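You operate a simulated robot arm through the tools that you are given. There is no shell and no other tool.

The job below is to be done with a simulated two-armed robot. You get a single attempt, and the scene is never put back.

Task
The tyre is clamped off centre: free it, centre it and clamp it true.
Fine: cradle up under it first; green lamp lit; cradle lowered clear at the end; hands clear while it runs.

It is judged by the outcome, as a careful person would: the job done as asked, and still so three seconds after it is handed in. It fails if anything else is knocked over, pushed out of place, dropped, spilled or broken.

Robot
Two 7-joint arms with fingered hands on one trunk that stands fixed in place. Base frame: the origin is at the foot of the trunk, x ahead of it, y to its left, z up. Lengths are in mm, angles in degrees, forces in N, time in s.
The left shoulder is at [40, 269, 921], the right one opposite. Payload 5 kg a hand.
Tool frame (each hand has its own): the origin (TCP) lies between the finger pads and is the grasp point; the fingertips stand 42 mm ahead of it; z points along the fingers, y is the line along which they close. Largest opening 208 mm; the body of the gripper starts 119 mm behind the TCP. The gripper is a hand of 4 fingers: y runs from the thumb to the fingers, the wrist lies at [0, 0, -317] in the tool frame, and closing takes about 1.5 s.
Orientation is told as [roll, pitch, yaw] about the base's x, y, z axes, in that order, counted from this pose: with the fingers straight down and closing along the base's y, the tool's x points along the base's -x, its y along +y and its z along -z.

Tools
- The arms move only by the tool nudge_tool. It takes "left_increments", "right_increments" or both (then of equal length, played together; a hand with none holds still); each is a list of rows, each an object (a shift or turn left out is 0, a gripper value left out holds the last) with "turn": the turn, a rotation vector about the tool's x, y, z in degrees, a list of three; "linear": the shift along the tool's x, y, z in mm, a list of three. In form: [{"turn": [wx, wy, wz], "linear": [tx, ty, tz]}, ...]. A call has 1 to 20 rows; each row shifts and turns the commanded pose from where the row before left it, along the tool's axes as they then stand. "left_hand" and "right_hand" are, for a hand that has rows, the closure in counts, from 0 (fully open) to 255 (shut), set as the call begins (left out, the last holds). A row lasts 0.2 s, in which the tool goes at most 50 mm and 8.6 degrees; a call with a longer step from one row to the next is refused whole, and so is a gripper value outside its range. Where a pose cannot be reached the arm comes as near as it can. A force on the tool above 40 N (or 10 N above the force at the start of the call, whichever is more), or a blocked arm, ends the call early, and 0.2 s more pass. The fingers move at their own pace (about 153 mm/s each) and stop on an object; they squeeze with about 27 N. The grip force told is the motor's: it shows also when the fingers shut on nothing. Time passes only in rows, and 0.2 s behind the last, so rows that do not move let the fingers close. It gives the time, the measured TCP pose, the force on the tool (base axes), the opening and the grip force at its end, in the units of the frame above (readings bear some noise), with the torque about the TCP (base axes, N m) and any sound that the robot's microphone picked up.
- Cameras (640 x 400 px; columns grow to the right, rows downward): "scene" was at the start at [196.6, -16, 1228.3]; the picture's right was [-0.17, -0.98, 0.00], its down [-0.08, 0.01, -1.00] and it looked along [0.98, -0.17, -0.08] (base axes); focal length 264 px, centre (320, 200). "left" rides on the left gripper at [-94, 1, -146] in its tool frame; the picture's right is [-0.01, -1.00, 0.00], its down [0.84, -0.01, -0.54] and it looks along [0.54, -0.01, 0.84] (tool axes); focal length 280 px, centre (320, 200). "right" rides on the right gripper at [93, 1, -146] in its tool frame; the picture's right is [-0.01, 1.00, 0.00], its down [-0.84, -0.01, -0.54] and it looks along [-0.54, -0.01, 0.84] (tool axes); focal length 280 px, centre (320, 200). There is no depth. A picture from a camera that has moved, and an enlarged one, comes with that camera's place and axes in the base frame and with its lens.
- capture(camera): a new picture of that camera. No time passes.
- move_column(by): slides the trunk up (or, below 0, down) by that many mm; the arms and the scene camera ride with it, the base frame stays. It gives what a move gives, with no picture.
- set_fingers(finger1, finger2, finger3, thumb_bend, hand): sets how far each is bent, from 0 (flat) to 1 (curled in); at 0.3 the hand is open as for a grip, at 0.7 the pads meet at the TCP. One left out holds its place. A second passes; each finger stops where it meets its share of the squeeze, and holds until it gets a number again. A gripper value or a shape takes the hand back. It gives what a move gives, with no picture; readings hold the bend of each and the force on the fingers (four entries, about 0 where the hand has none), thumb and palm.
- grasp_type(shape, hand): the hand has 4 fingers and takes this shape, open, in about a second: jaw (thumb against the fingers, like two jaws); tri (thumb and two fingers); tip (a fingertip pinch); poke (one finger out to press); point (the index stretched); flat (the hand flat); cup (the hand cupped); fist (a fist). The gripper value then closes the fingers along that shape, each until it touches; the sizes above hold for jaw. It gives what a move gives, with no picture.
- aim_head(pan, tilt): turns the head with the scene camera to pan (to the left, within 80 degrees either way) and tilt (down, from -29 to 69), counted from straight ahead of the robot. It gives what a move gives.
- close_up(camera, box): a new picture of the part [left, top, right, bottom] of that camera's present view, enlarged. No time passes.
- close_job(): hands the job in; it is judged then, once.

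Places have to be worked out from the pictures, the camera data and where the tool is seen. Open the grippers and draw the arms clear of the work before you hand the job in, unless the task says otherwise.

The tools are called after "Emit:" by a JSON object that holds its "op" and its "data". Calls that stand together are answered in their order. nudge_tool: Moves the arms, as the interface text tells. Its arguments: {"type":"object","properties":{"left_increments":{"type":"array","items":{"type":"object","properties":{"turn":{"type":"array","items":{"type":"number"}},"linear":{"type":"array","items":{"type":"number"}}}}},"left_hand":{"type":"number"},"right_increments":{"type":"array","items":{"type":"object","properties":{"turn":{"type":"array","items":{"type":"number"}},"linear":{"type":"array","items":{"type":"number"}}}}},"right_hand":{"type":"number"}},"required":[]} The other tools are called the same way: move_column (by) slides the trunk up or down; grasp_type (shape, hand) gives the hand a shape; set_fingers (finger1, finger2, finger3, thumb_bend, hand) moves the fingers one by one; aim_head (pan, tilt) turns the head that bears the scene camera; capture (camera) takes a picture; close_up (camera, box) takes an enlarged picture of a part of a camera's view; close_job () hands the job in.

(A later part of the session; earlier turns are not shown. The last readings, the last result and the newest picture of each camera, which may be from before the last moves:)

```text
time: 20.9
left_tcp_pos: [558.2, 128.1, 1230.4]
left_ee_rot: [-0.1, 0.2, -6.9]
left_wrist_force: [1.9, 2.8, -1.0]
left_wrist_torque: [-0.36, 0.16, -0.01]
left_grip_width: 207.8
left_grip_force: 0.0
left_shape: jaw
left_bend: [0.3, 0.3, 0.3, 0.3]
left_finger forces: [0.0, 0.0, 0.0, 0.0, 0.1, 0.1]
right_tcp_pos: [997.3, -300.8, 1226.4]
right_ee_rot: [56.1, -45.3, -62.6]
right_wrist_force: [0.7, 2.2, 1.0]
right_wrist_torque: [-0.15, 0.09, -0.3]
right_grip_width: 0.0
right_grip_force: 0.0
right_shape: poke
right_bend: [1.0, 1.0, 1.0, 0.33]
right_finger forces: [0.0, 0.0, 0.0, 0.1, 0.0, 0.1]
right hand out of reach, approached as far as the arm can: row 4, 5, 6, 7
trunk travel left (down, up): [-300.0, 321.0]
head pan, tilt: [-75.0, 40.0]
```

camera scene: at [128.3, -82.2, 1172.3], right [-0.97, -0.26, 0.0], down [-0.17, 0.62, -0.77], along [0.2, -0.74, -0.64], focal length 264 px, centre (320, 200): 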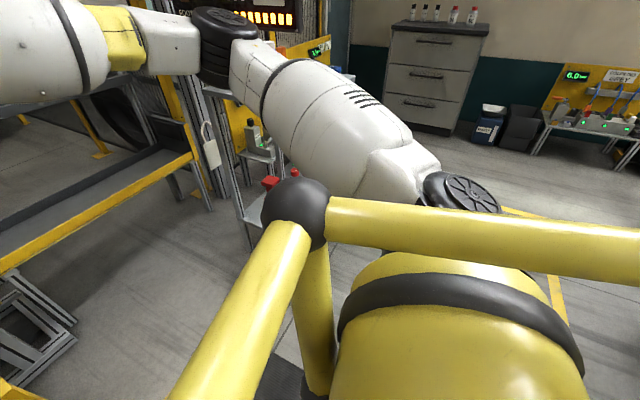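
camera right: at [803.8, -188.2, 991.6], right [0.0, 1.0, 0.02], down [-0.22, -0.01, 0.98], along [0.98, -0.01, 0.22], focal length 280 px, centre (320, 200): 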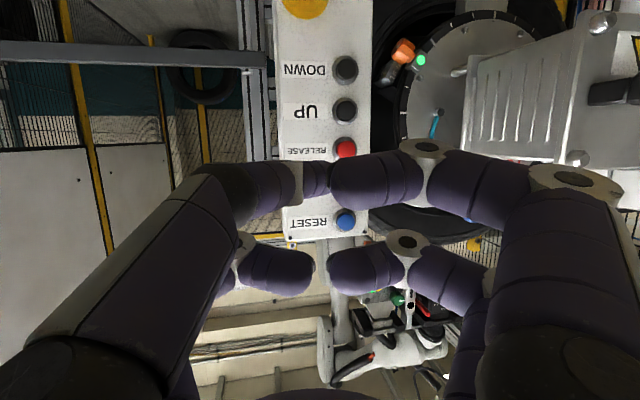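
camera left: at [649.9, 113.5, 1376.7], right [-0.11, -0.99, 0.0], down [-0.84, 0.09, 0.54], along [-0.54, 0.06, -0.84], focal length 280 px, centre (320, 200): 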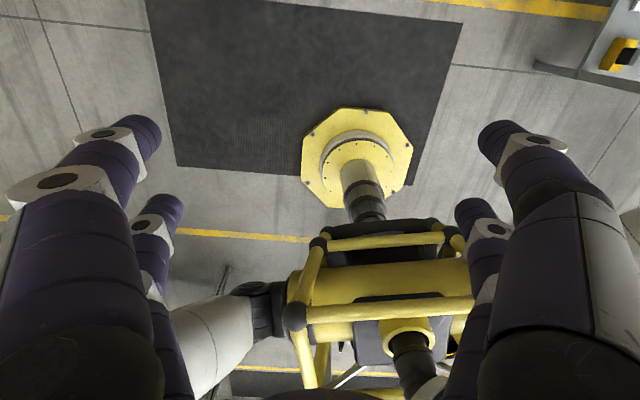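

The hand swung to [997, -301, 1226] with a changed orientation as the arm re-postured. I'll look at where everything is before moving on.

Emit:
{"op": "aim_head", "data": {"pan": -25, "tilt": 10}}

Emit:
{"op": "capture", "data": {"camera": "scene"}}

Emit:
{"op": "capture", "data": {"camera": "right"}}

```text
time: 22.1
left_tcp_pos: [557.4, 125.1, 1232.3]
left_ee_rot: [-0.1, 0.0, -7.0]
left_wrist_force: [-0.7, 0.0, -0.6]
left_wrist_torque: [-0.03, 0.04, 0.02]
left_grip_width: 207.9
left_grip_force: 0.2
left_shape: jaw
left_bend: [0.3, 0.3, 0.3, 0.3]
left_finger forces: [0.1, 0.0, 0.0, 0.0, 0.1, 0.0]
right_tcp_pos: [997.8, -303.6, 1226.6]
right_ee_rot: [56.0, -45.3, -62.7]
right_wrist_force: [-0.1, 0.3, -0.1]
right_wrist_torque: [-0.02, 0.0, -0.01]
right_grip_width: 0.2
right_grip_force: 0.1
right_shape: poke
right_bend: [1.0, 1.0, 1.0, 0.33]
right_finger forces: [0.1, 0.0, 0.0, 0.0, 0.0, 0.1]
trunk travel left (down, up): [-300.0, 321.0]
head pan, tilt: [-25.0, 10.0]
```

```text
taken
camera scene: at [190.4, -39.4, 1219.9], right [-0.42, -0.91, 0.0], down [-0.16, 0.07, -0.98], along [0.89, -0.42, -0.17], focal length 264 px, centre (320, 200)
```

scene: 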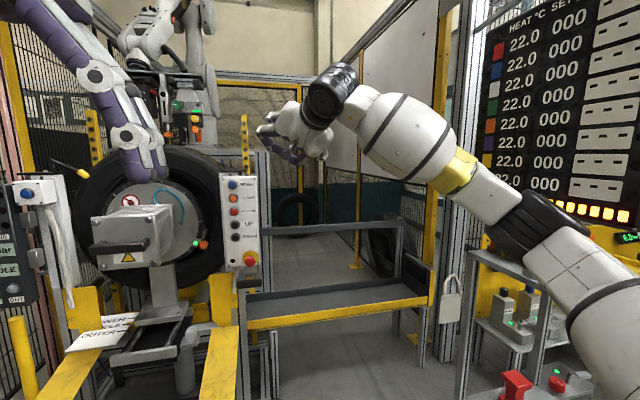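

```text
taken
camera right: at [831.9, -248.2, 1218.5], right [0.23, 0.77, 0.59], down [-0.23, -0.55, 0.8], along [0.95, -0.32, 0.05], focal length 280 px, centre (320, 200)
```

right: 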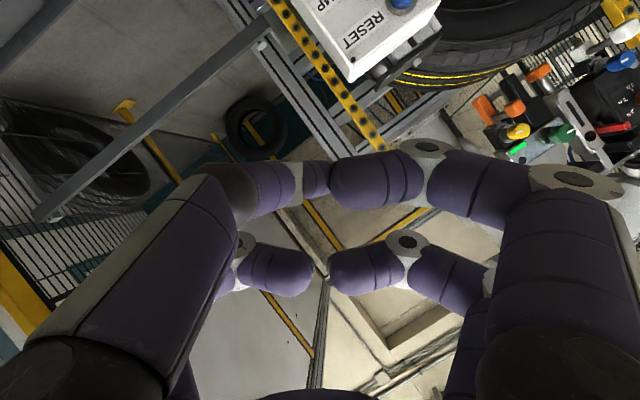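

The arm is now nearly straight and in free space; only orientation was met, not position. I'll test how it responds to a small retreat command from here.

Emit:
{"op": "nudge_tool", "data": {"right_increments": [{"linear": [0, 0, -20]}, {"linear": [0, 0, -20]}, {"linear": [0, 0, 0]}]}}

```text
time: 22.9
left_tcp_pos: [556.8, 125.4, 1230.5]
left_ee_rot: [0.0, 0.0, -7.0]
left_wrist_force: [-0.2, 0.8, 0.1]
left_wrist_torque: [0.01, 0.0, -0.03]
left_grip_width: 208.1
left_grip_force: 0.0
left_shape: jaw
left_bend: [0.3, 0.3, 0.3, 0.3]
left_finger forces: [0.1, 0.1, 0.0, 0.1, 0.0, 0.0]
right_tcp_pos: [968.4, -311.4, 1256.9]
right_ee_rot: [57.7, -45.0, -64.7]
right_wrist_force: [0.1, 0.9, -0.3]
right_wrist_torque: [0.0, -0.02, 0.0]
right_grip_width: 0.1
right_grip_force: 0.0
right_shape: poke
right_bend: [1.0, 1.0, 1.0, 0.33]
right_finger forces: [0.0, 0.1, 0.0, 0.0, 0.0, 0.1]
right hand out of reach, approached as far as the arm can: row 1, 2
trunk travel left (down, up): [-300.0, 321.0]
head pan, tilt: [-25.0, 10.0]
```

The roll in that direction appears to press against a limit. I'll roll back the other way and watch whether the arm tracks cleanly.

Emit:
{"op": "nudge_tool", "data": {"right_increments": [{"turn": [0, 0, -8.5]}, {"turn": [0, 0, -8.5]}, {"turn": [0, 0, -8.5]}, {"turn": [0, 0, -8.5]}, {"turn": [0, 0, -8.5]}, {"turn": [0, 0, 0]}]}}

```text
time: 24.3
left_tcp_pos: [557.8, 126.0, 1231.4]
left_ee_rot: [0.1, 0.1, -7.1]
left_wrist_force: [0.0, 0.4, 0.6]
left_wrist_torque: [-0.01, 0.05, -0.03]
left_grip_width: 208.1
left_grip_force: 0.0
left_shape: jaw
left_bend: [0.3, 0.3, 0.3, 0.3]
left_finger forces: [0.1, 0.1, 0.0, 0.0, 0.0, 0.0]
right_tcp_pos: [968.5, -311.4, 1256.1]
right_ee_rot: [-5.1, -68.0, 6.5]
right_wrist_force: [0.4, 0.1, 0.4]
right_wrist_torque: [0.04, 0.02, 0.0]
right_grip_width: 0.3
right_grip_force: 0.1
right_shape: poke
right_bend: [1.0, 1.0, 1.0, 0.33]
right_finger forces: [0.0, 0.1, 0.0, 0.0, 0.0, 0.1]
trunk travel left (down, up): [-300.0, 321.0]
head pan, tilt: [-25.0, 10.0]
```

It tracks cleanly again at [968, -311, 1256]. I'll continue rolling the favourable way another ~42° and see that it still tracks.

Emit:
{"op": "nudge_tool", "data": {"right_increments": [{"turn": [0, 0, -8.5]}, {"turn": [0, 0, -8.5]}, {"turn": [0, 0, -8.5]}, {"turn": [0, 0, -8.5]}, {"turn": [0, 0, -8.5]}, {"turn": [0, 0, 0]}]}}

Emit:
{"op": "capture", "data": {"camera": "scene"}}

```text
time: 25.7
left_tcp_pos: [558.5, 125.0, 1231.1]
left_ee_rot: [0.0, 0.0, -7.0]
left_wrist_force: [0.5, 0.0, -0.9]
left_wrist_torque: [0.06, 0.02, 0.02]
left_grip_width: 207.8
left_grip_force: 0.0
left_shape: jaw
left_bend: [0.3, 0.3, 0.3, 0.3]
left_finger forces: [0.1, 0.0, 0.0, 0.1, 0.1, 0.0]
right_tcp_pos: [968.3, -311.8, 1256.6]
right_ee_rot: [-60.2, -41.4, 70.2]
right_wrist_force: [0.2, 0.5, -0.8]
right_wrist_torque: [0.0, 0.0, 0.0]
right_grip_width: 0.0
right_grip_force: 0.1
right_shape: poke
right_bend: [1.0, 1.0, 1.0, 0.33]
right_finger forces: [0.0, 0.1, 0.1, 0.0, 0.1, 0.1]
trunk travel left (down, up): [-300.0, 321.0]
head pan, tilt: [-25.0, 10.0]
```

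```text
taken
camera scene: at [190.5, -39.4, 1219.9], right [-0.42, -0.91, 0.0], down [-0.16, 0.07, -0.98], along [0.89, -0.42, -0.17], focal length 264 px, centre (320, 200)
```

scene: 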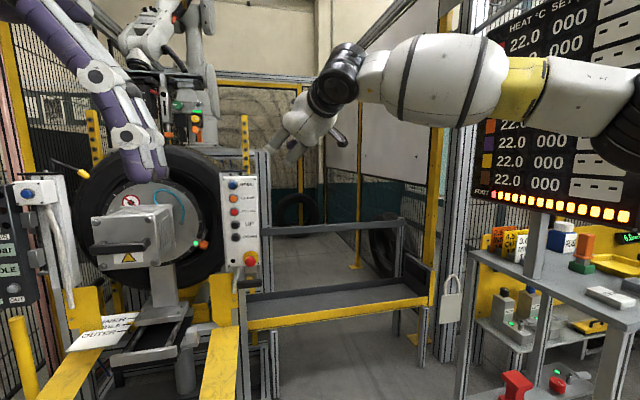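

The arm tracks well in this posture with the elbow up and the hand at [968, -312, 1257]. I'll now move toward a stand-off in front of UP, about [1040, -160, 970].

Emit:
{"op": "nudge_tool", "data": {"right_increments": [{"linear": [7.9, 34.3, 22.0]}, {"linear": [7.9, 34.3, 22.0]}, {"linear": [7.9, 34.3, 22.0]}, {"linear": [7.9, 34.3, 22.0]}, {"linear": [7.9, 34.3, 22.0]}, {"linear": [7.9, 34.3, 22.0]}, {"linear": [7.9, 34.3, 22.0]}, {"linear": [7.9, 34.3, 22.0]}, {"linear": [0, 0, 0]}]}}

Emit:
{"op": "capture", "data": {"camera": "scene"}}

```text
time: 27.7
left_tcp_pos: [555.5, 124.7, 1231.7]
left_ee_rot: [-0.1, 0.0, -7.1]
left_wrist_force: [0.0, 0.1, 0.8]
left_wrist_torque: [-0.02, -0.06, 0.02]
left_grip_width: 207.8
left_grip_force: 0.0
left_shape: jaw
left_bend: [0.3, 0.3, 0.3, 0.3]
left_finger forces: [0.1, 0.1, 0.1, 0.0, 0.0, 0.1]
right_tcp_pos: [1014.3, -215.9, 1013.5]
right_ee_rot: [-60.3, -41.5, 70.4]
right_wrist_force: [0.1, 0.0, 1.5]
right_wrist_torque: [-0.02, 0.13, 0.01]
right_grip_width: 0.0
right_grip_force: 0.0
right_shape: poke
right_bend: [1.0, 1.0, 1.0, 0.33]
right_finger forces: [0.0, 0.0, 0.0, 0.0, 0.0, 0.1]
right hand out of reach, approached as far as the arm can: row 5, 6, 7, 8
trunk travel left (down, up): [-300.0, 321.0]
head pan, tilt: [-25.0, 10.0]
```

```text
taken
camera scene: at [190.0, -39.4, 1220.3], right [-0.42, -0.91, 0.0], down [-0.16, 0.07, -0.98], along [0.89, -0.42, -0.17], focal length 264 px, centre (320, 200)
```

scene: 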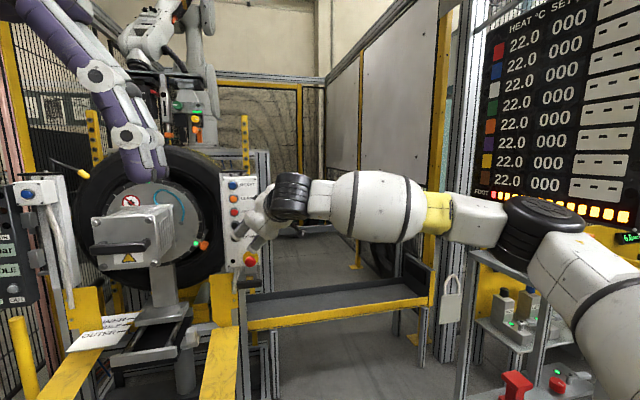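

It stopped at [1014, -216, 1013]. With the elbow out to the right, turning the tool to point somewhat to the left should ease the wrist, so I'll back off a little and yaw it about 25° left to test.

Emit:
{"op": "nudge_tool", "data": {"right_increments": [{"linear": [0, 0, -30]}, {"turn": [-5.6, -5.5, -3.2]}, {"turn": [-5.6, -5.5, -3.2]}, {"turn": [-5.6, -5.5, -3.2]}, {"turn": [0, 0, 0]}]}}

```text
time: 28.9
left_tcp_pos: [556.8, 125.0, 1231.6]
left_ee_rot: [0.0, -0.1, -7.0]
left_wrist_force: [0.8, 0.6, 0.8]
left_wrist_torque: [-0.02, -0.05, 0.0]
left_grip_width: 208.0
left_grip_force: 0.1
left_shape: jaw
left_bend: [0.3, 0.3, 0.3, 0.3]
left_finger forces: [0.0, 0.1, 0.1, 0.0, 0.0, 0.0]
right_tcp_pos: [986.0, -216.2, 1023.6]
right_ee_rot: [-60.4, -41.4, 95.9]
right_wrist_force: [-0.2, -0.3, 0.3]
right_wrist_torque: [-0.03, 0.01, 0.01]
right_grip_width: 0.0
right_grip_force: 0.1
right_shape: poke
right_bend: [1.0, 1.0, 1.0, 0.33]
right_finger forces: [0.0, 0.0, 0.0, 0.0, 0.0, 0.0]
trunk travel left (down, up): [-300.0, 321.0]
head pan, tilt: [-25.0, 10.0]
```

It tracked this cleanly, now pointing about 26° left at [986, -216, 1024]. I'll advance toward a stand-off with the tip near [1100, -157, 953].

Emit:
{"op": "nudge_tool", "data": {"right_increments": [{"linear": [2.75, 3.55, 25.85]}, {"linear": [2.75, 3.55, 25.85]}, {"linear": [2.75, 3.55, 25.85]}, {"linear": [2.75, 3.55, 25.85]}, {"linear": [0, 0, 0]}]}}

Emit:
{"op": "capture", "data": {"camera": "scene"}}

Emit:
{"op": "capture", "data": {"camera": "right"}}

```text
time: 30.1
left_tcp_pos: [556.5, 124.6, 1233.1]
left_ee_rot: [0.0, 0.0, -7.1]
left_wrist_force: [-0.1, -1.0, 1.3]
left_wrist_torque: [0.0, -0.09, -0.01]
left_grip_width: 207.9
left_grip_force: 0.1
left_shape: jaw
left_bend: [0.3, 0.3, 0.3, 0.3]
left_finger forces: [0.0, 0.0, 0.1, 0.0, 0.0, 0.1]
right_tcp_pos: [1064.7, -175.6, 969.9]
right_ee_rot: [-60.3, -41.3, 95.8]
right_wrist_force: [0.0, 0.2, 1.3]
right_wrist_torque: [-0.05, 0.11, -0.05]
right_grip_width: 0.1
right_grip_force: 0.2
right_shape: poke
right_bend: [1.0, 1.0, 1.0, 0.33]
right_finger forces: [0.0, 0.0, 0.0, 0.0, 0.0, 0.0]
trunk travel left (down, up): [-300.0, 321.0]
head pan, tilt: [-25.0, 10.0]
```

```text
taken
camera scene: at [189.8, -39.3, 1220.4], right [-0.42, -0.91, 0.0], down [-0.16, 0.07, -0.98], along [0.89, -0.42, -0.17], focal length 264 px, centre (320, 200)
```

scene: 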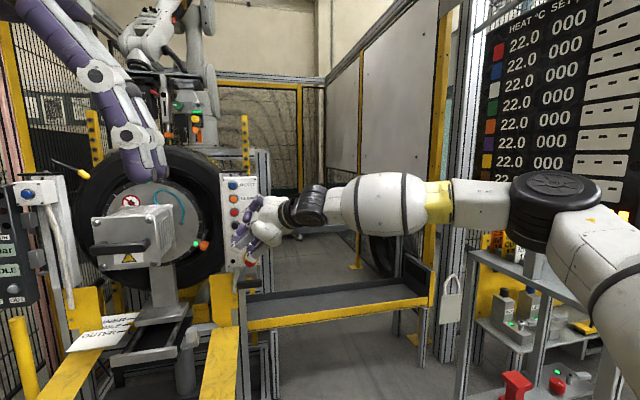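

```text
taken
camera right: at [947.9, -305.4, 962.9], right [-0.55, 0.53, -0.64], down [-0.51, 0.4, 0.76], along [0.66, 0.75, 0.05], focal length 280 px, centre (320, 200)
```

right: 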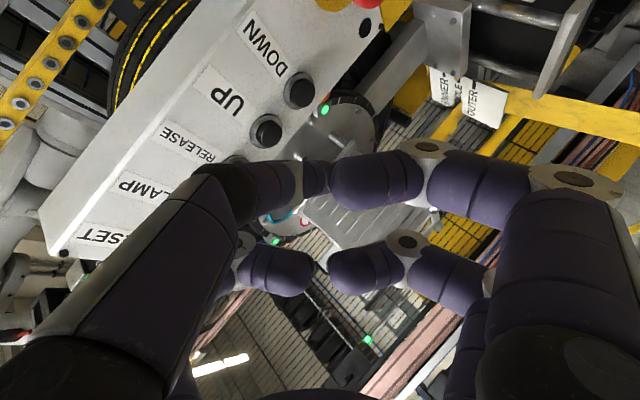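

It tracked all the way; the buttons project where I computed them (UP at about (265,130) in the right view), so the geometry is confirmed. The thumb knuckle is too close to the box face in this roll, so I'll roll further, bringing the thumb side up, and level the tool out before advancing.

Emit:
{"op": "nudge_tool", "data": {"right_increments": [{"turn": [0, 0, -8]}, {"turn": [0, 0, -8]}, {"turn": [0, 0, -8]}, {"turn": [0, 0, -8]}, {"turn": [0, 0, -8]}, {"turn": [0, 0, -8]}, {"turn": [8, 0.3, 0]}, {"turn": [8, 0.3, 0]}, {"turn": [0, 0, 0]}]}}

Emit:
{"op": "capture", "data": {"camera": "scene"}}

Emit:
{"op": "capture", "data": {"camera": "right"}}

```text
time: 32.1
left_tcp_pos: [557.9, 123.5, 1231.2]
left_ee_rot: [0.1, 0.1, -7.1]
left_wrist_force: [0.3, -0.4, -0.4]
left_wrist_torque: [0.08, 0.11, -0.01]
left_grip_width: 207.9
left_grip_force: 0.2
left_shape: jaw
left_bend: [0.3, 0.3, 0.3, 0.3]
left_finger forces: [0.0, 0.0, 0.0, 0.1, 0.1, 0.0]
right_tcp_pos: [1064.3, -175.7, 968.1]
right_ee_rot: [-83.8, 2.5, 117.0]
right_wrist_force: [-1.1, -0.5, -0.5]
right_wrist_torque: [0.07, -0.1, 0.07]
right_grip_width: 0.0
right_grip_force: 0.1
right_shape: poke
right_bend: [1.0, 1.0, 1.0, 0.33]
right_finger forces: [0.0, 0.1, 0.0, 0.0, 0.1, 0.0]
trunk travel left (down, up): [-300.0, 321.0]
head pan, tilt: [-25.0, 10.0]
```

```text
taken
camera scene: at [190.9, -39.7, 1219.9], right [-0.42, -0.91, 0.0], down [-0.16, 0.07, -0.98], along [0.89, -0.42, -0.17], focal length 264 px, centre (320, 200)
```

scene: 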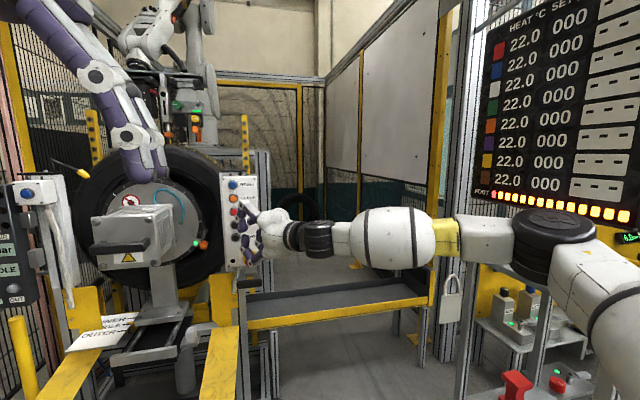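

```text
taken
camera right: at [976.5, -324.8, 988.3], right [-0.09, -0.08, -0.99], down [-0.86, 0.51, 0.03], along [0.51, 0.86, -0.11], focal length 280 px, centre (320, 200)
```

right: 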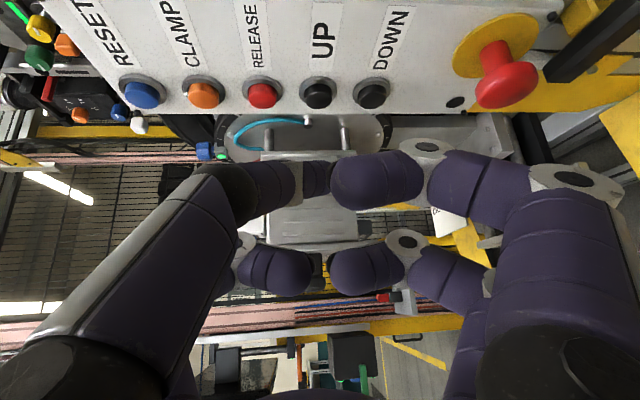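

Now the right view sees all five buttons in a row with the thumb on the upper side. I'll enlarge both views to check the tip's position relative to UP.

Emit:
{"op": "close_up", "data": {"camera": "scene", "box": [200, 160, 340, 290]}}

Emit:
{"op": "close_up", "data": {"camera": "right", "box": [200, 40, 440, 240]}}

```text
3.08 times, centred on (270, 225) of scene
camera zoom: at [190.9, -39.7, 1219.9], right [-0.42, -0.91, 0.0], down [-0.16, 0.07, -0.98], along [0.89, -0.42, -0.17], focal length 811 px, centre (474, 123)
```

zoom: 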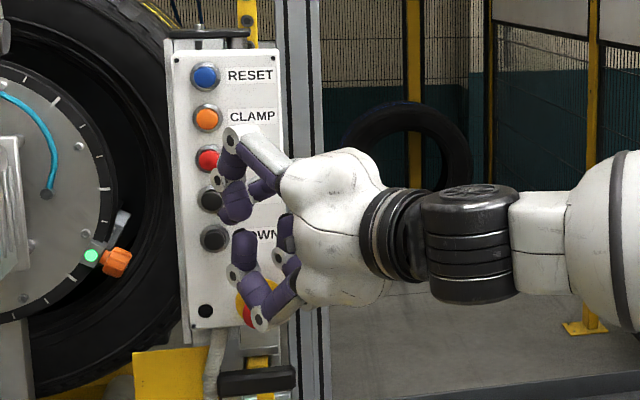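

```text
2.00 times, centred on (320, 140) of right
camera zoom: at [976.5, -324.8, 988.3], right [-0.09, -0.08, -0.99], down [-0.86, 0.51, 0.03], along [0.51, 0.86, -0.11], focal length 561 px, centre (320, 320)
```

zoom: 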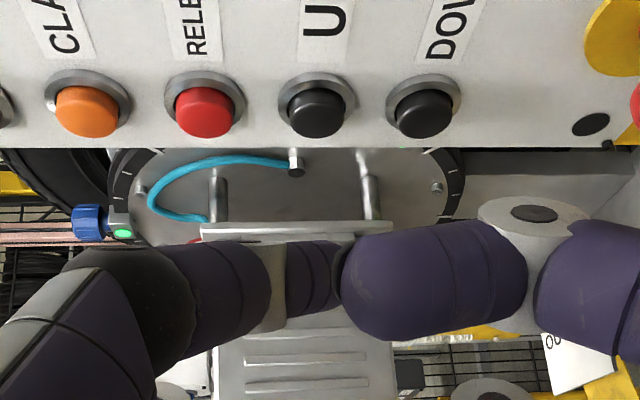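

I'll zoom further on the hand in the scene view to make out which digit is foremost.

Emit:
{"op": "close_up", "data": {"camera": "scene", "box": [232, 190, 312, 245]}}

Emit:
{"op": "close_up", "data": {"camera": "right", "box": [260, 130, 400, 220]}}

```text
7.27 times, centred on (272, 218) of scene
camera zoom: at [190.9, -39.7, 1219.9], right [-0.42, -0.91, 0.0], down [-0.16, 0.07, -0.98], along [0.89, -0.42, -0.17], focal length 1918 px, centre (669, 73)
```

zoom: 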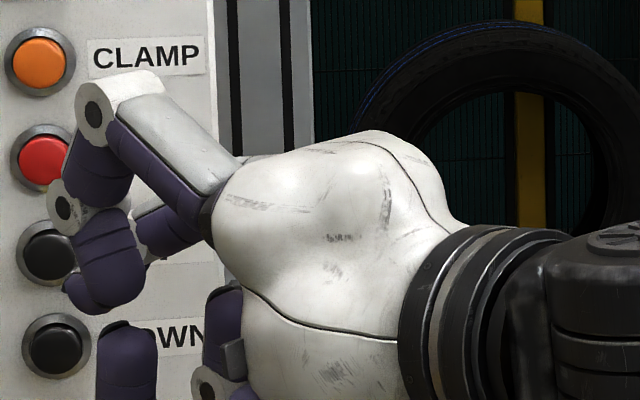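

```text
4.44 times, centred on (330, 175) of right
camera zoom: at [976.5, -324.8, 988.3], right [-0.09, -0.08, -0.99], down [-0.86, 0.51, 0.03], along [0.51, 0.86, -0.11], focal length 1246 px, centre (276, 311)
```

zoom: 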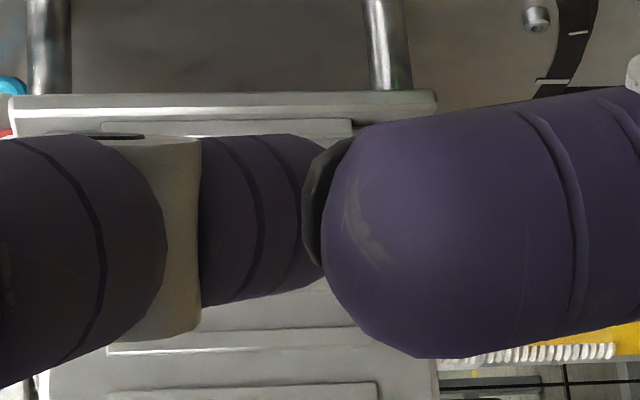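

The foremost digit is the thumb: its tip sits about 42 mm ahead of the TCP, within a few mm of the axis, and the curled fingers stay about 25-30 mm behind it. I'll advance straight at UP until the tip is about 18 mm short of the cap, then re-check.

Emit:
{"op": "nudge_tool", "data": {"right_increments": [{"linear": [12.2, -0.2, 23.5]}, {"linear": [12.2, -0.2, 23.5]}, {"linear": [12.2, -0.2, 23.4]}, {"linear": [0, 0, 0]}]}}

Emit:
{"op": "close_up", "data": {"camera": "scene", "box": [215, 170, 315, 270]}}

Emit:
{"op": "capture", "data": {"camera": "right"}}

```text
time: 33.1
left_tcp_pos: [557.7, 124.5, 1231.3]
left_ee_rot: [0.1, -0.1, -7.0]
left_wrist_force: [0.2, 0.5, -0.5]
left_wrist_torque: [0.02, -0.01, -0.01]
left_grip_width: 207.9
left_grip_force: 0.0
left_shape: jaw
left_bend: [0.3, 0.3, 0.3, 0.3]
left_finger forces: [0.0, 0.0, 0.0, 0.0, 0.1, 0.0]
right_tcp_pos: [1126.7, -190.9, 970.2]
right_ee_rot: [-83.5, 2.6, 116.7]
right_wrist_force: [-0.4, 0.0, 2.0]
right_wrist_torque: [0.01, -0.03, -0.02]
right_grip_width: 0.0
right_grip_force: 0.0
right_shape: poke
right_bend: [1.0, 1.0, 1.0, 0.33]
right_finger forces: [0.0, 0.0, 0.1, 0.0, 0.0, 0.0]
right hand out of reach, approached as far as the arm can: row 3
trunk travel left (down, up): [-300.0, 321.0]
head pan, tilt: [-25.0, 10.0]
```

```text
4.00 times, centred on (265, 220) of scene
camera zoom: at [190.4, -39.3, 1219.9], right [-0.42, -0.91, 0.0], down [-0.16, 0.07, -0.98], along [0.89, -0.42, -0.17], focal length 1055 px, centre (540, 120)
```

zoom: 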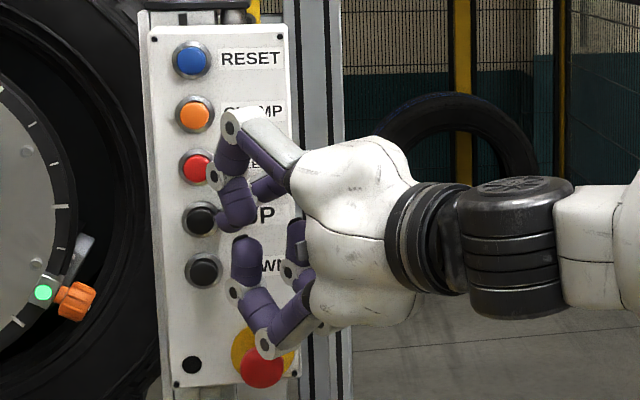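

```text
taken
camera right: at [1038.9, -338.8, 989.0], right [-0.09, -0.08, -0.99], down [-0.86, 0.51, 0.04], along [0.51, 0.85, -0.11], focal length 280 px, centre (320, 200)
```

right: 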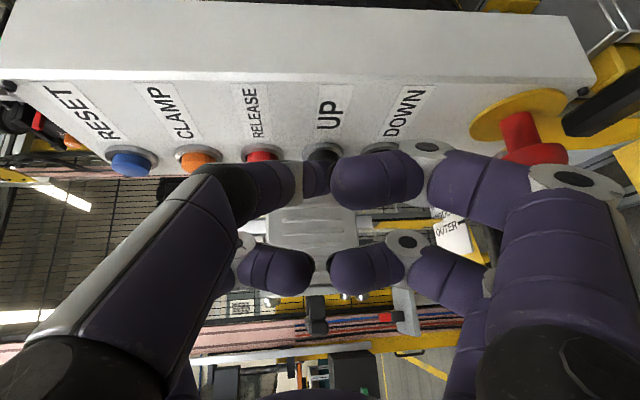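

It stopped at [1127, -191, 970], with the wrist now straight in line with the forearm, which looks like the joint limit. I'll back off slightly and yaw the tool back right about 25°, so the wrist stays bent on its usable side, then retry.

Emit:
{"op": "nudge_tool", "data": {"right_increments": [{"linear": [0, 0, -25]}, {"turn": [-0.29, 8.42, 0.93]}, {"turn": [-0.29, 8.42, 0.93]}, {"turn": [-0.29, 8.42, 0.93]}, {"turn": [0, 0, 0]}]}}

```text
time: 34.3
left_tcp_pos: [556.6, 125.5, 1232.5]
left_ee_rot: [0.0, 0.0, -7.3]
left_wrist_force: [-0.2, 0.0, -0.7]
left_wrist_torque: [0.02, 0.0, -0.02]
left_grip_width: 208.0
left_grip_force: 0.0
left_shape: jaw
left_bend: [0.3, 0.3, 0.3, 0.3]
left_finger forces: [0.0, 0.0, 0.0, 0.0, 0.1, 0.0]
right_tcp_pos: [1074.6, -233.7, 976.1]
right_ee_rot: [-84.3, 2.3, 91.5]
right_wrist_force: [0.3, -0.3, 0.8]
right_wrist_torque: [0.01, 0.0, 0.04]
right_grip_width: 0.1
right_grip_force: 0.0
right_shape: poke
right_bend: [1.0, 1.0, 1.0, 0.33]
right_finger forces: [0.0, 0.0, 0.0, 0.0, 0.0, 0.1]
right hand out of reach, approached as far as the arm can: row 3, 4
trunk travel left (down, up): [-300.0, 321.0]
head pan, tilt: [-25.0, 10.0]
```

Yawing back shortens the reach (stopped at [1075, -234, 976]), so a shoulder limit seems to hold the elbow out to the right. I'll measure the elbow's place from two head angles to understand this.

Emit:
{"op": "aim_head", "data": {"pan": -60, "tilt": 15}}

Emit:
{"op": "capture", "data": {"camera": "scene"}}

Emit:
{"op": "aim_head", "data": {"pan": -15, "tilt": 15}}

Emit:
{"op": "capture", "data": {"camera": "scene"}}

```text
time: 35.3
left_tcp_pos: [557.6, 125.9, 1232.6]
left_ee_rot: [0.0, -0.1, -6.9]
left_wrist_force: [-0.3, 0.7, -0.6]
left_wrist_torque: [-0.03, -0.02, -0.03]
left_grip_width: 208.0
left_grip_force: 0.1
left_shape: jaw
left_bend: [0.3, 0.3, 0.3, 0.3]
left_finger forces: [0.0, 0.0, 0.0, 0.0, 0.0, 0.0]
right_tcp_pos: [1074.9, -233.7, 976.4]
right_ee_rot: [-84.3, 2.3, 91.6]
right_wrist_force: [0.3, -0.4, -0.1]
right_wrist_torque: [0.01, 0.04, -0.01]
right_grip_width: 0.2
right_grip_force: 0.0
right_shape: poke
right_bend: [1.0, 1.0, 1.0, 0.33]
right_finger forces: [0.0, 0.1, 0.0, 0.0, 0.0, 0.1]
trunk travel left (down, up): [-300.0, 321.0]
head pan, tilt: [-60.0, 15.0]
```

```text
taken
camera scene: at [153.0, -81.0, 1211.8], right [-0.87, -0.5, 0.0], down [-0.13, 0.22, -0.97], along [0.48, -0.84, -0.26], focal length 264 px, centre (320, 200)
```

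scene: 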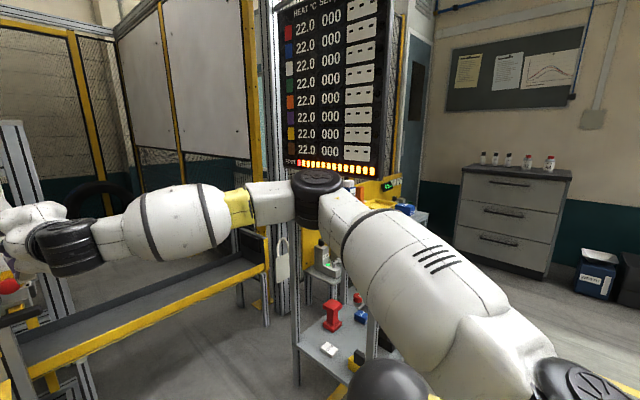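

```text
time: 36.5
left_tcp_pos: [557.2, 125.8, 1231.8]
left_ee_rot: [0.0, 0.1, -7.0]
left_wrist_force: [0.1, -0.8, 0.1]
left_wrist_torque: [0.0, -0.01, 0.01]
left_grip_width: 208.2
left_grip_force: 0.0
left_shape: jaw
left_bend: [0.3, 0.3, 0.3, 0.3]
left_finger forces: [0.1, 0.1, 0.0, 0.0, 0.1, 0.0]
right_tcp_pos: [1075.2, -233.7, 974.8]
right_ee_rot: [-84.4, 2.4, 91.6]
right_wrist_force: [0.9, 0.2, -0.4]
right_wrist_torque: [-0.04, 0.0, -0.01]
right_grip_width: 0.0
right_grip_force: 0.0
right_shape: poke
right_bend: [1.0, 1.0, 1.0, 0.33]
right_finger forces: [0.0, 0.1, 0.0, 0.0, 0.0, 0.0]
trunk travel left (down, up): [-300.0, 321.0]
head pan, tilt: [-15.0, 15.0]
```

```text
taken
camera scene: at [196.4, -24.3, 1211.8], right [-0.26, -0.97, 0.0], down [-0.25, 0.07, -0.97], along [0.93, -0.25, -0.26], focal length 264 px, centre (320, 200)
```

scene: 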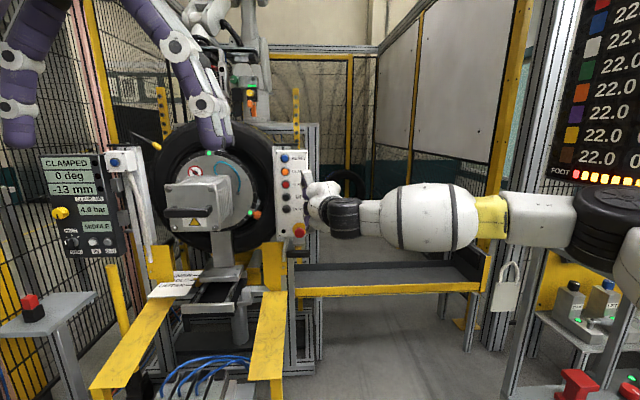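

The elbow is at about [506, -676, 1036] with the forearm angled 69° leftward, so the arm is folded out sideways. A posture with the elbow lower should reach farther ahead, so I'll retract to free space and roll the tool the other way in steps to bring the elbow down.

Emit:
{"op": "nudge_tool", "data": {"right_increments": [{"linear": [18.4, -2.1, -39.9]}, {"linear": [18.4, -2.1, -39.9]}, {"linear": [18.4, -2.1, -39.9]}, {"linear": [18.4, -2.1, -39.9]}, {"linear": [18.4, -2.1, -39.9]}, {"turn": [0, 0, 8.5]}, {"turn": [0, 0, 8.5]}, {"turn": [0, 0, 8.5]}, {"turn": [0, 0, 8.5]}, {"turn": [0, 0, 8.5]}, {"turn": [0, 0, 8.5]}, {"turn": [0, 0, 8.5]}, {"turn": [0, 0, 8.5]}, {"turn": [0, 0, 8.5]}, {"turn": [0, 0, 8.5]}, {"turn": [0, 0, 0]}]}}

Emit:
{"op": "capture", "data": {"camera": "scene"}}

```text
time: 39.9
left_tcp_pos: [553.4, 130.3, 1232.5]
left_ee_rot: [-0.2, 0.0, -7.0]
left_wrist_force: [0.4, 1.2, 1.0]
left_wrist_torque: [-0.04, 0.01, 0.01]
left_grip_width: 208.0
left_grip_force: 0.0
left_shape: jaw
left_bend: [0.3, 0.3, 0.3, 0.3]
left_finger forces: [0.0, 0.0, 0.0, 0.0, 0.0, 0.0]
right_tcp_pos: [879.5, -324.9, 1011.2]
right_ee_rot: [-53.3, -80.5, 54.9]
right_wrist_force: [0.0, -0.9, -0.5]
right_wrist_torque: [0.02, 0.0, 0.0]
right_grip_width: 0.1
right_grip_force: 0.0
right_shape: poke
right_bend: [1.0, 1.0, 1.0, 0.33]
right_finger forces: [0.0, 0.0, 0.0, 0.0, 0.0, 0.0]
trunk travel left (down, up): [-300.0, 321.0]
head pan, tilt: [-15.0, 15.0]
```

```text
taken
camera scene: at [193.6, -19.4, 1212.1], right [-0.26, -0.97, 0.0], down [-0.25, 0.06, -0.97], along [0.93, -0.25, -0.26], focal length 264 px, centre (320, 200)
```

scene: 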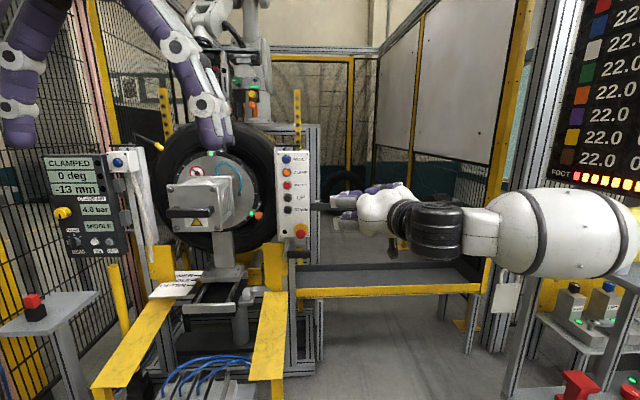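

It tracked cleanly to zero roll at [880, -325, 1011]. I'll continue rolling the positive way another 42° and look at the elbow.

Emit:
{"op": "nudge_tool", "data": {"right_increments": [{"turn": [0, 0, 8.5]}, {"turn": [0, 0, 8.5]}, {"turn": [0, 0, 8.5]}, {"turn": [0, 0, 8.5]}, {"turn": [0, 0, 8.5]}, {"turn": [0, 0, 0]}]}}

Emit:
{"op": "aim_head", "data": {"pan": -45, "tilt": 20}}

Emit:
{"op": "capture", "data": {"camera": "scene"}}

```text
time: 41.2
left_tcp_pos: [558.0, 122.3, 1231.9]
left_ee_rot: [-0.1, -0.1, -7.2]
left_wrist_force: [-0.1, -0.2, -0.2]
left_wrist_torque: [0.1, 0.0, 0.02]
left_grip_width: 207.7
left_grip_force: 0.1
left_shape: jaw
left_bend: [0.3, 0.3, 0.3, 0.3]
left_finger forces: [0.0, 0.0, 0.0, 0.0, 0.0, 0.0]
right_tcp_pos: [907.0, -435.8, 1167.1]
right_ee_rot: [68.5, -57.5, -66.9]
right_wrist_force: [0.1, -0.2, -1.0]
right_wrist_torque: [0.07, -0.04, 0.13]
right_grip_width: 0.2
right_grip_force: 0.0
right_shape: poke
right_bend: [1.0, 1.0, 1.0, 0.33]
right_finger forces: [0.0, 0.1, 0.0, 0.1, 0.1, 0.1]
right hand out of reach, approached as far as the arm can: row 1, 2, 3, 4, 5
trunk travel left (down, up): [-300.0, 321.0]
head pan, tilt: [-15.0, 15.0]
```

```text
time: 42.2
left_tcp_pos: [557.1, 124.9, 1231.1]
left_ee_rot: [-0.1, 0.0, -7.0]
left_wrist_force: [0.7, -0.7, 0.9]
left_wrist_torque: [0.01, -0.01, 0.02]
left_grip_width: 208.0
left_grip_force: 0.0
left_shape: jaw
left_bend: [0.3, 0.3, 0.3, 0.3]
left_finger forces: [0.0, 0.1, 0.0, 0.0, 0.0, 0.1]
right_tcp_pos: [908.0, -433.7, 1168.1]
right_ee_rot: [68.5, -57.8, -66.8]
right_wrist_force: [-0.1, 0.0, -0.1]
right_wrist_torque: [-0.03, 0.0, -0.05]
right_grip_width: 0.0
right_grip_force: 0.1
right_shape: poke
right_bend: [1.0, 1.0, 1.0, 0.33]
right_finger forces: [0.1, 0.0, 0.0, 0.1, 0.1, 0.1]
trunk travel left (down, up): [-300.0, 321.0]
head pan, tilt: [-45.0, 20.0]
```

```text
taken
camera scene: at [172.1, -65.9, 1203.6], right [-0.71, -0.71, 0.0], down [-0.24, 0.24, -0.94], along [0.67, -0.66, -0.34], focal length 264 px, centre (320, 200)
```

scene: 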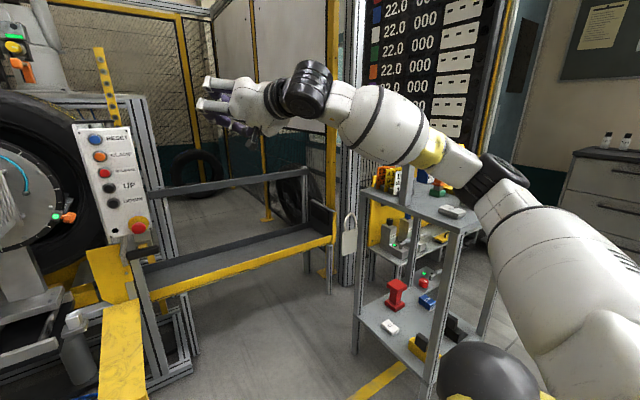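

Positive roll hits the limit again, while reach has grown steadily with more negative roll. I'll roll back well into the negative direction, about 136° here in free space.

Emit:
{"op": "nudge_tool", "data": {"right_increments": [{"turn": [0, 0, -8.5]}, {"turn": [0, 0, -8.5]}, {"turn": [0, 0, -8.5]}, {"turn": [0, 0, -8.5]}, {"turn": [0, 0, -8.5]}, {"turn": [0, 0, -8.5]}, {"turn": [0, 0, -8.5]}, {"turn": [0, 0, -8.5]}, {"turn": [0, 0, -8.5]}, {"turn": [0, 0, -8.5]}, {"turn": [0, 0, -8.5]}, {"turn": [0, 0, -8.5]}, {"turn": [0, 0, -8.5]}, {"turn": [0, 0, -8.5]}, {"turn": [0, 0, -8.5]}, {"turn": [0, 0, -8.5]}, {"turn": [0, 0, 0]}]}}

Emit:
{"op": "capture", "data": {"camera": "scene"}}

Emit:
{"op": "capture", "data": {"camera": "right"}}

```text
time: 45.8
left_tcp_pos: [557.7, 124.7, 1230.7]
left_ee_rot: [0.0, 0.0, -7.0]
left_wrist_force: [-0.7, 0.9, -0.9]
left_wrist_torque: [-0.02, 0.0, -0.02]
left_grip_width: 208.1
left_grip_force: 0.0
left_shape: jaw
left_bend: [0.3, 0.3, 0.3, 0.3]
left_finger forces: [0.1, 0.0, 0.1, 0.1, 0.1, 0.1]
right_tcp_pos: [907.3, -433.5, 1169.1]
right_ee_rot: [-79.7, 14.3, 96.1]
right_wrist_force: [-0.5, 0.0, 0.5]
right_wrist_torque: [-0.01, 0.0, -0.04]
right_grip_width: 0.1
right_grip_force: 0.0
right_shape: poke
right_bend: [1.0, 1.0, 1.0, 0.33]
right_finger forces: [0.0, 0.0, 0.0, 0.0, 0.1, 0.0]
trunk travel left (down, up): [-300.0, 321.0]
head pan, tilt: [-45.0, 20.0]
```

```text
taken
camera scene: at [172.0, -65.9, 1203.6], right [-0.71, -0.71, 0.0], down [-0.24, 0.24, -0.94], along [0.66, -0.66, -0.34], focal length 264 px, centre (320, 200)
```

scene: 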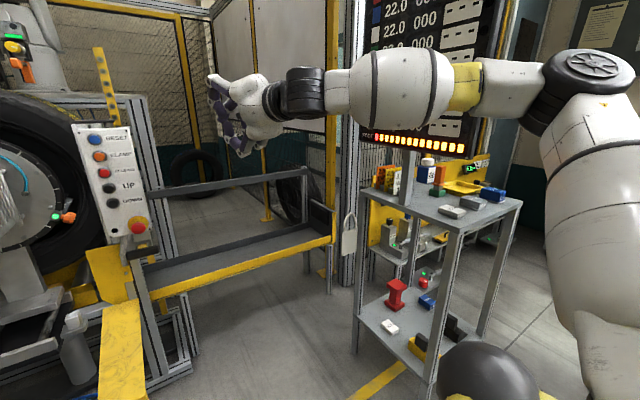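

```text
taken
camera right: at [773.2, -533.3, 1215.9], right [-0.15, -0.25, -0.96], down [-0.62, 0.78, -0.1], along [0.77, 0.57, -0.27], focal length 280 px, centre (320, 200)
```

right: 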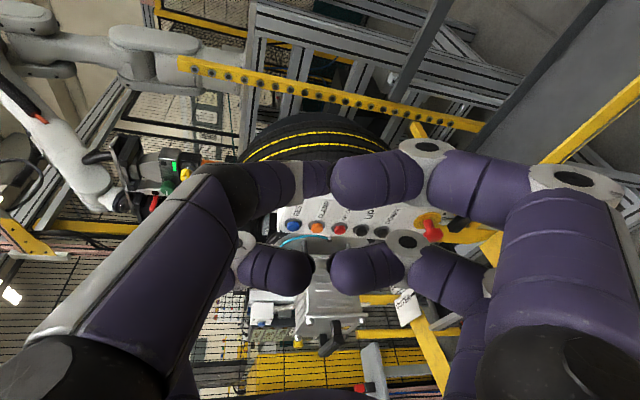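

It tracks well, with the elbow rising. I'll continue rolling negative another 60° and see whether it stays within limits.

Emit:
{"op": "nudge_tool", "data": {"right_increments": [{"turn": [0, 0, -8.5]}, {"turn": [0, 0, -8.5]}, {"turn": [0, 0, -8.5]}, {"turn": [0, 0, -8.5]}, {"turn": [0, 0, -8.5]}, {"turn": [0, 0, -8.5]}, {"turn": [0, 0, -8.5]}, {"turn": [0, 0, 0]}]}}

Emit:
{"op": "capture", "data": {"camera": "scene"}}

```text
time: 47.6
left_tcp_pos: [557.9, 125.3, 1231.6]
left_ee_rot: [0.0, 0.0, -7.0]
left_wrist_force: [-0.2, -0.8, -0.2]
left_wrist_torque: [-0.01, 0.0, -0.01]
left_grip_width: 207.9
left_grip_force: 0.1
left_shape: jaw
left_bend: [0.3, 0.3, 0.3, 0.3]
left_finger forces: [0.2, 0.1, 0.0, 0.0, 0.0, 0.0]
right_tcp_pos: [907.3, -434.4, 1168.7]
right_ee_rot: [-57.5, 71.3, 124.7]
right_wrist_force: [-0.3, -0.3, -0.2]
right_wrist_torque: [-0.02, 0.03, 0.0]
right_grip_width: 0.0
right_grip_force: 0.0
right_shape: poke
right_bend: [1.0, 1.0, 1.0, 0.33]
right_finger forces: [0.0, 0.1, 0.0, 0.0, 0.0, 0.0]
trunk travel left (down, up): [-300.0, 321.0]
head pan, tilt: [-45.0, 20.0]
```

```text
taken
camera scene: at [172.1, -66.0, 1203.6], right [-0.71, -0.71, 0.0], down [-0.24, 0.24, -0.94], along [0.66, -0.66, -0.34], focal length 264 px, centre (320, 200)
```

scene: 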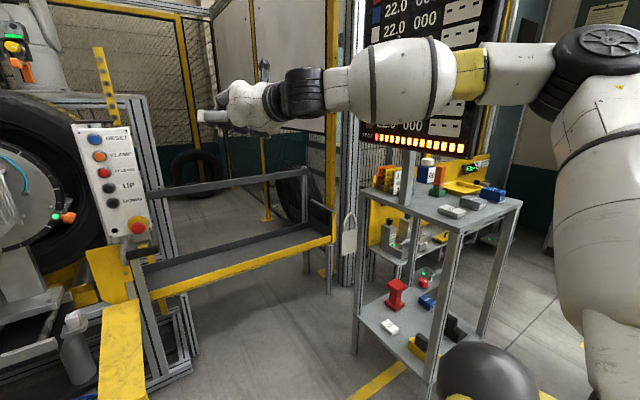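

It still tracks, the hand now palm-down style with the camera above. I'll drive toward a stand-off at [1100, -165, 965] in this posture.

Emit:
{"op": "nudge_tool", "data": {"right_increments": [{"linear": [-25.4, -22.3, 26.8]}, {"linear": [-25.4, -22.3, 26.8]}, {"linear": [-25.4, -22.3, 26.8]}, {"linear": [-25.4, -22.3, 26.8]}, {"linear": [-25.4, -22.3, 26.8]}, {"linear": [-25.4, -22.3, 26.8]}, {"linear": [-25.4, -22.3, 26.8]}, {"linear": [-25.4, -22.3, 26.8]}, {"linear": [-25.4, -22.3, 26.8]}, {"linear": [0, 0, 0]}]}}

Emit:
{"op": "capture", "data": {"camera": "scene"}}

Emit:
{"op": "capture", "data": {"camera": "right"}}

```text
time: 49.8
left_tcp_pos: [559.8, 123.4, 1229.5]
left_ee_rot: [0.0, 0.2, -7.1]
left_wrist_force: [2.1, -0.2, -0.8]
left_wrist_torque: [0.04, 0.22, -0.03]
left_grip_width: 208.1
left_grip_force: 0.1
left_shape: jaw
left_bend: [0.3, 0.3, 0.3, 0.3]
left_finger forces: [0.0, 0.0, 0.0, 0.0, 0.1, 0.0]
right_tcp_pos: [1064.8, -212.3, 968.4]
right_ee_rot: [-57.3, 71.1, 124.9]
right_wrist_force: [0.9, -0.2, -2.4]
right_wrist_torque: [0.03, -0.27, 0.08]
right_grip_width: 0.1
right_grip_force: 0.1
right_shape: poke
right_bend: [1.0, 1.0, 1.0, 0.33]
right_finger forces: [0.0, 0.0, 0.0, 0.0, 0.1, 0.1]
right hand out of reach, approached as far as the arm can: row 8, 9
trunk travel left (down, up): [-300.0, 321.0]
head pan, tilt: [-45.0, 20.0]
```

```text
taken
camera scene: at [173.6, -66.3, 1203.0], right [-0.71, -0.71, 0.0], down [-0.24, 0.24, -0.94], along [0.66, -0.66, -0.34], focal length 264 px, centre (320, 200)
```

scene: 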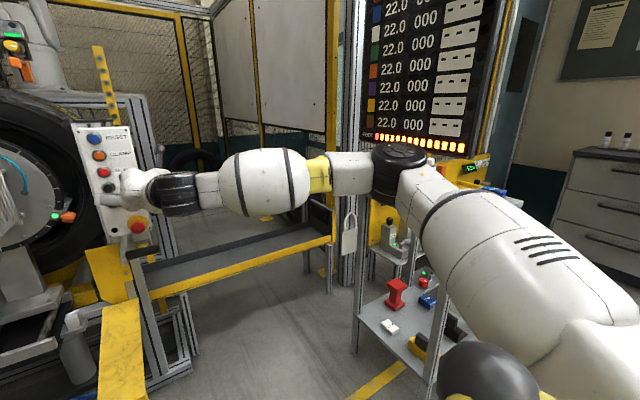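

```text
taken
camera right: at [938.3, -248.7, 1084.2], right [0.01, -0.96, -0.29], down [-0.69, 0.2, -0.7], along [0.73, 0.2, -0.66], focal length 280 px, centre (320, 200)
```

right: 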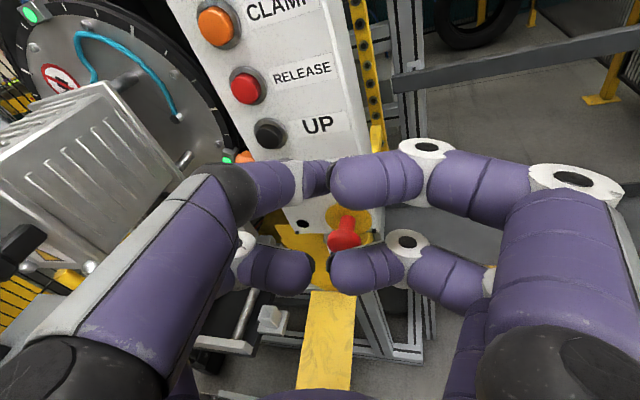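

The same limit appears at [1065, -212, 968], so roll isn't the cause. Reach was better at greater height relative to the shoulder, so I'll test forward reach at z≈1100 here, which tells me whether lowering the trunk would help.

Emit:
{"op": "nudge_tool", "data": {"right_increments": [{"linear": [41, -11.7, -7.5]}, {"linear": [41, -11.7, -7.5]}, {"linear": [41, -11.7, -7.5]}, {"linear": [4.6, 0.3, 24.6]}, {"linear": [4.6, 0.3, 24.6]}, {"linear": [0, 0, 0]}]}}

```text
time: 51.2
left_tcp_pos: [557.7, 124.9, 1231.6]
left_ee_rot: [0.1, 0.1, -7.0]
left_wrist_force: [0.8, -0.3, 0.4]
left_wrist_torque: [0.01, 0.01, -0.03]
left_grip_width: 207.9
left_grip_force: 0.0
left_shape: jaw
left_bend: [0.3, 0.3, 0.3, 0.3]
left_finger forces: [0.1, 0.1, 0.0, 0.1, 0.1, 0.1]
right_tcp_pos: [1063.0, -220.3, 1093.2]
right_ee_rot: [-57.8, 71.2, 124.5]
right_wrist_force: [0.3, 0.9, -1.0]
right_wrist_torque: [0.0, -0.01, -0.03]
right_grip_width: 0.0
right_grip_force: 0.1
right_shape: poke
right_bend: [1.0, 1.0, 1.0, 0.33]
right_finger forces: [0.0, 0.0, 0.1, 0.0, 0.0, 0.0]
right hand out of reach, approached as far as the arm can: row 3, 4, 5
trunk travel left (down, up): [-300.0, 321.0]
head pan, tilt: [-45.0, 20.0]
```

The limit is nearly the same at this height, so it does not depend on height. I'll look at the arm's shoulder and elbow, and at the left arm's start posture for comparison, to find which joint is limiting.

Emit:
{"op": "aim_head", "data": {"pan": -70, "tilt": 30}}

Emit:
{"op": "capture", "data": {"camera": "scene"}}

Emit:
{"op": "aim_head", "data": {"pan": 65, "tilt": 10}}

Emit:
{"op": "capture", "data": {"camera": "scene"}}

```text
time: 52.1
left_tcp_pos: [557.9, 123.9, 1230.6]
left_ee_rot: [0.0, 0.0, -7.0]
left_wrist_force: [-0.2, 0.0, 0.5]
left_wrist_torque: [0.01, 0.0, 0.0]
left_grip_width: 207.8
left_grip_force: 0.0
left_shape: jaw
left_bend: [0.3, 0.3, 0.3, 0.3]
left_finger forces: [0.1, 0.0, 0.0, 0.0, 0.1, 0.0]
right_tcp_pos: [1062.3, -219.8, 1093.0]
right_ee_rot: [-57.9, 71.1, 124.5]
right_wrist_force: [0.1, -0.6, 0.0]
right_wrist_torque: [0.01, -0.03, 0.01]
right_grip_width: 0.1
right_grip_force: 0.1
right_shape: poke
right_bend: [1.0, 1.0, 1.0, 0.33]
right_finger forces: [0.1, 0.0, 0.1, 0.0, 0.1, 0.0]
trunk travel left (down, up): [-300.0, 321.0]
head pan, tilt: [-70.0, 30.0]
```

```text
taken
camera scene: at [137.2, -85.1, 1187.6], right [-0.94, -0.34, 0.0], down [-0.17, 0.47, -0.87], along [0.3, -0.81, -0.5], focal length 264 px, centre (320, 200)
```

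scene: 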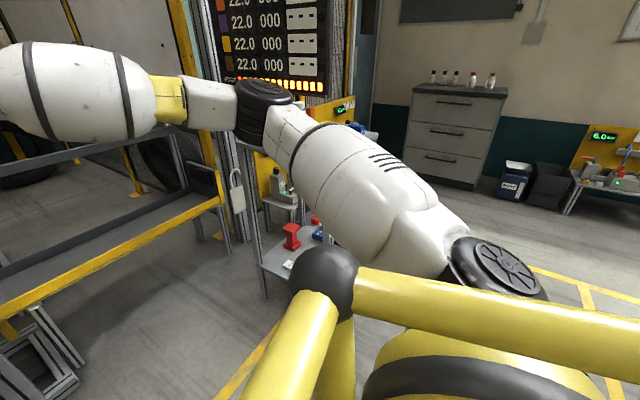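

```text
time: 54.3
left_tcp_pos: [557.6, 124.6, 1230.8]
left_ee_rot: [0.0, 0.0, -7.0]
left_wrist_force: [-0.8, 0.2, 0.4]
left_wrist_torque: [0.0, 0.0, -0.02]
left_grip_width: 207.5
left_grip_force: 0.1
left_shape: jaw
left_bend: [0.3, 0.3, 0.3, 0.3]
left_finger forces: [0.1, 0.1, 0.1, 0.0, 0.1, 0.0]
right_tcp_pos: [1062.2, -219.5, 1093.7]
right_ee_rot: [-57.9, 71.3, 124.5]
right_wrist_force: [0.7, 0.1, 0.2]
right_wrist_torque: [-0.03, 0.0, -0.03]
right_grip_width: 0.0
right_grip_force: 0.2
right_shape: poke
right_bend: [1.0, 1.0, 1.0, 0.33]
right_finger forces: [0.0, 0.0, 0.0, 0.0, 0.1, 0.1]
trunk travel left (down, up): [-300.0, 321.0]
head pan, tilt: [65.0, 10.0]
```

```text
taken
camera scene: at [145.5, 84.1, 1219.9], right [0.91, -0.42, 0.0], down [-0.07, -0.16, -0.98], along [0.42, 0.89, -0.17], focal length 264 px, centre (320, 200)
```

scene: 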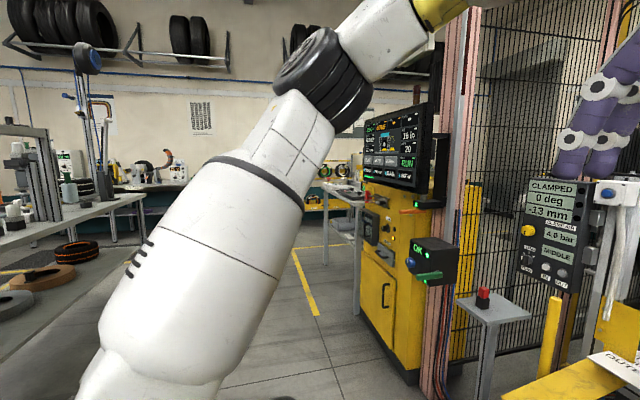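

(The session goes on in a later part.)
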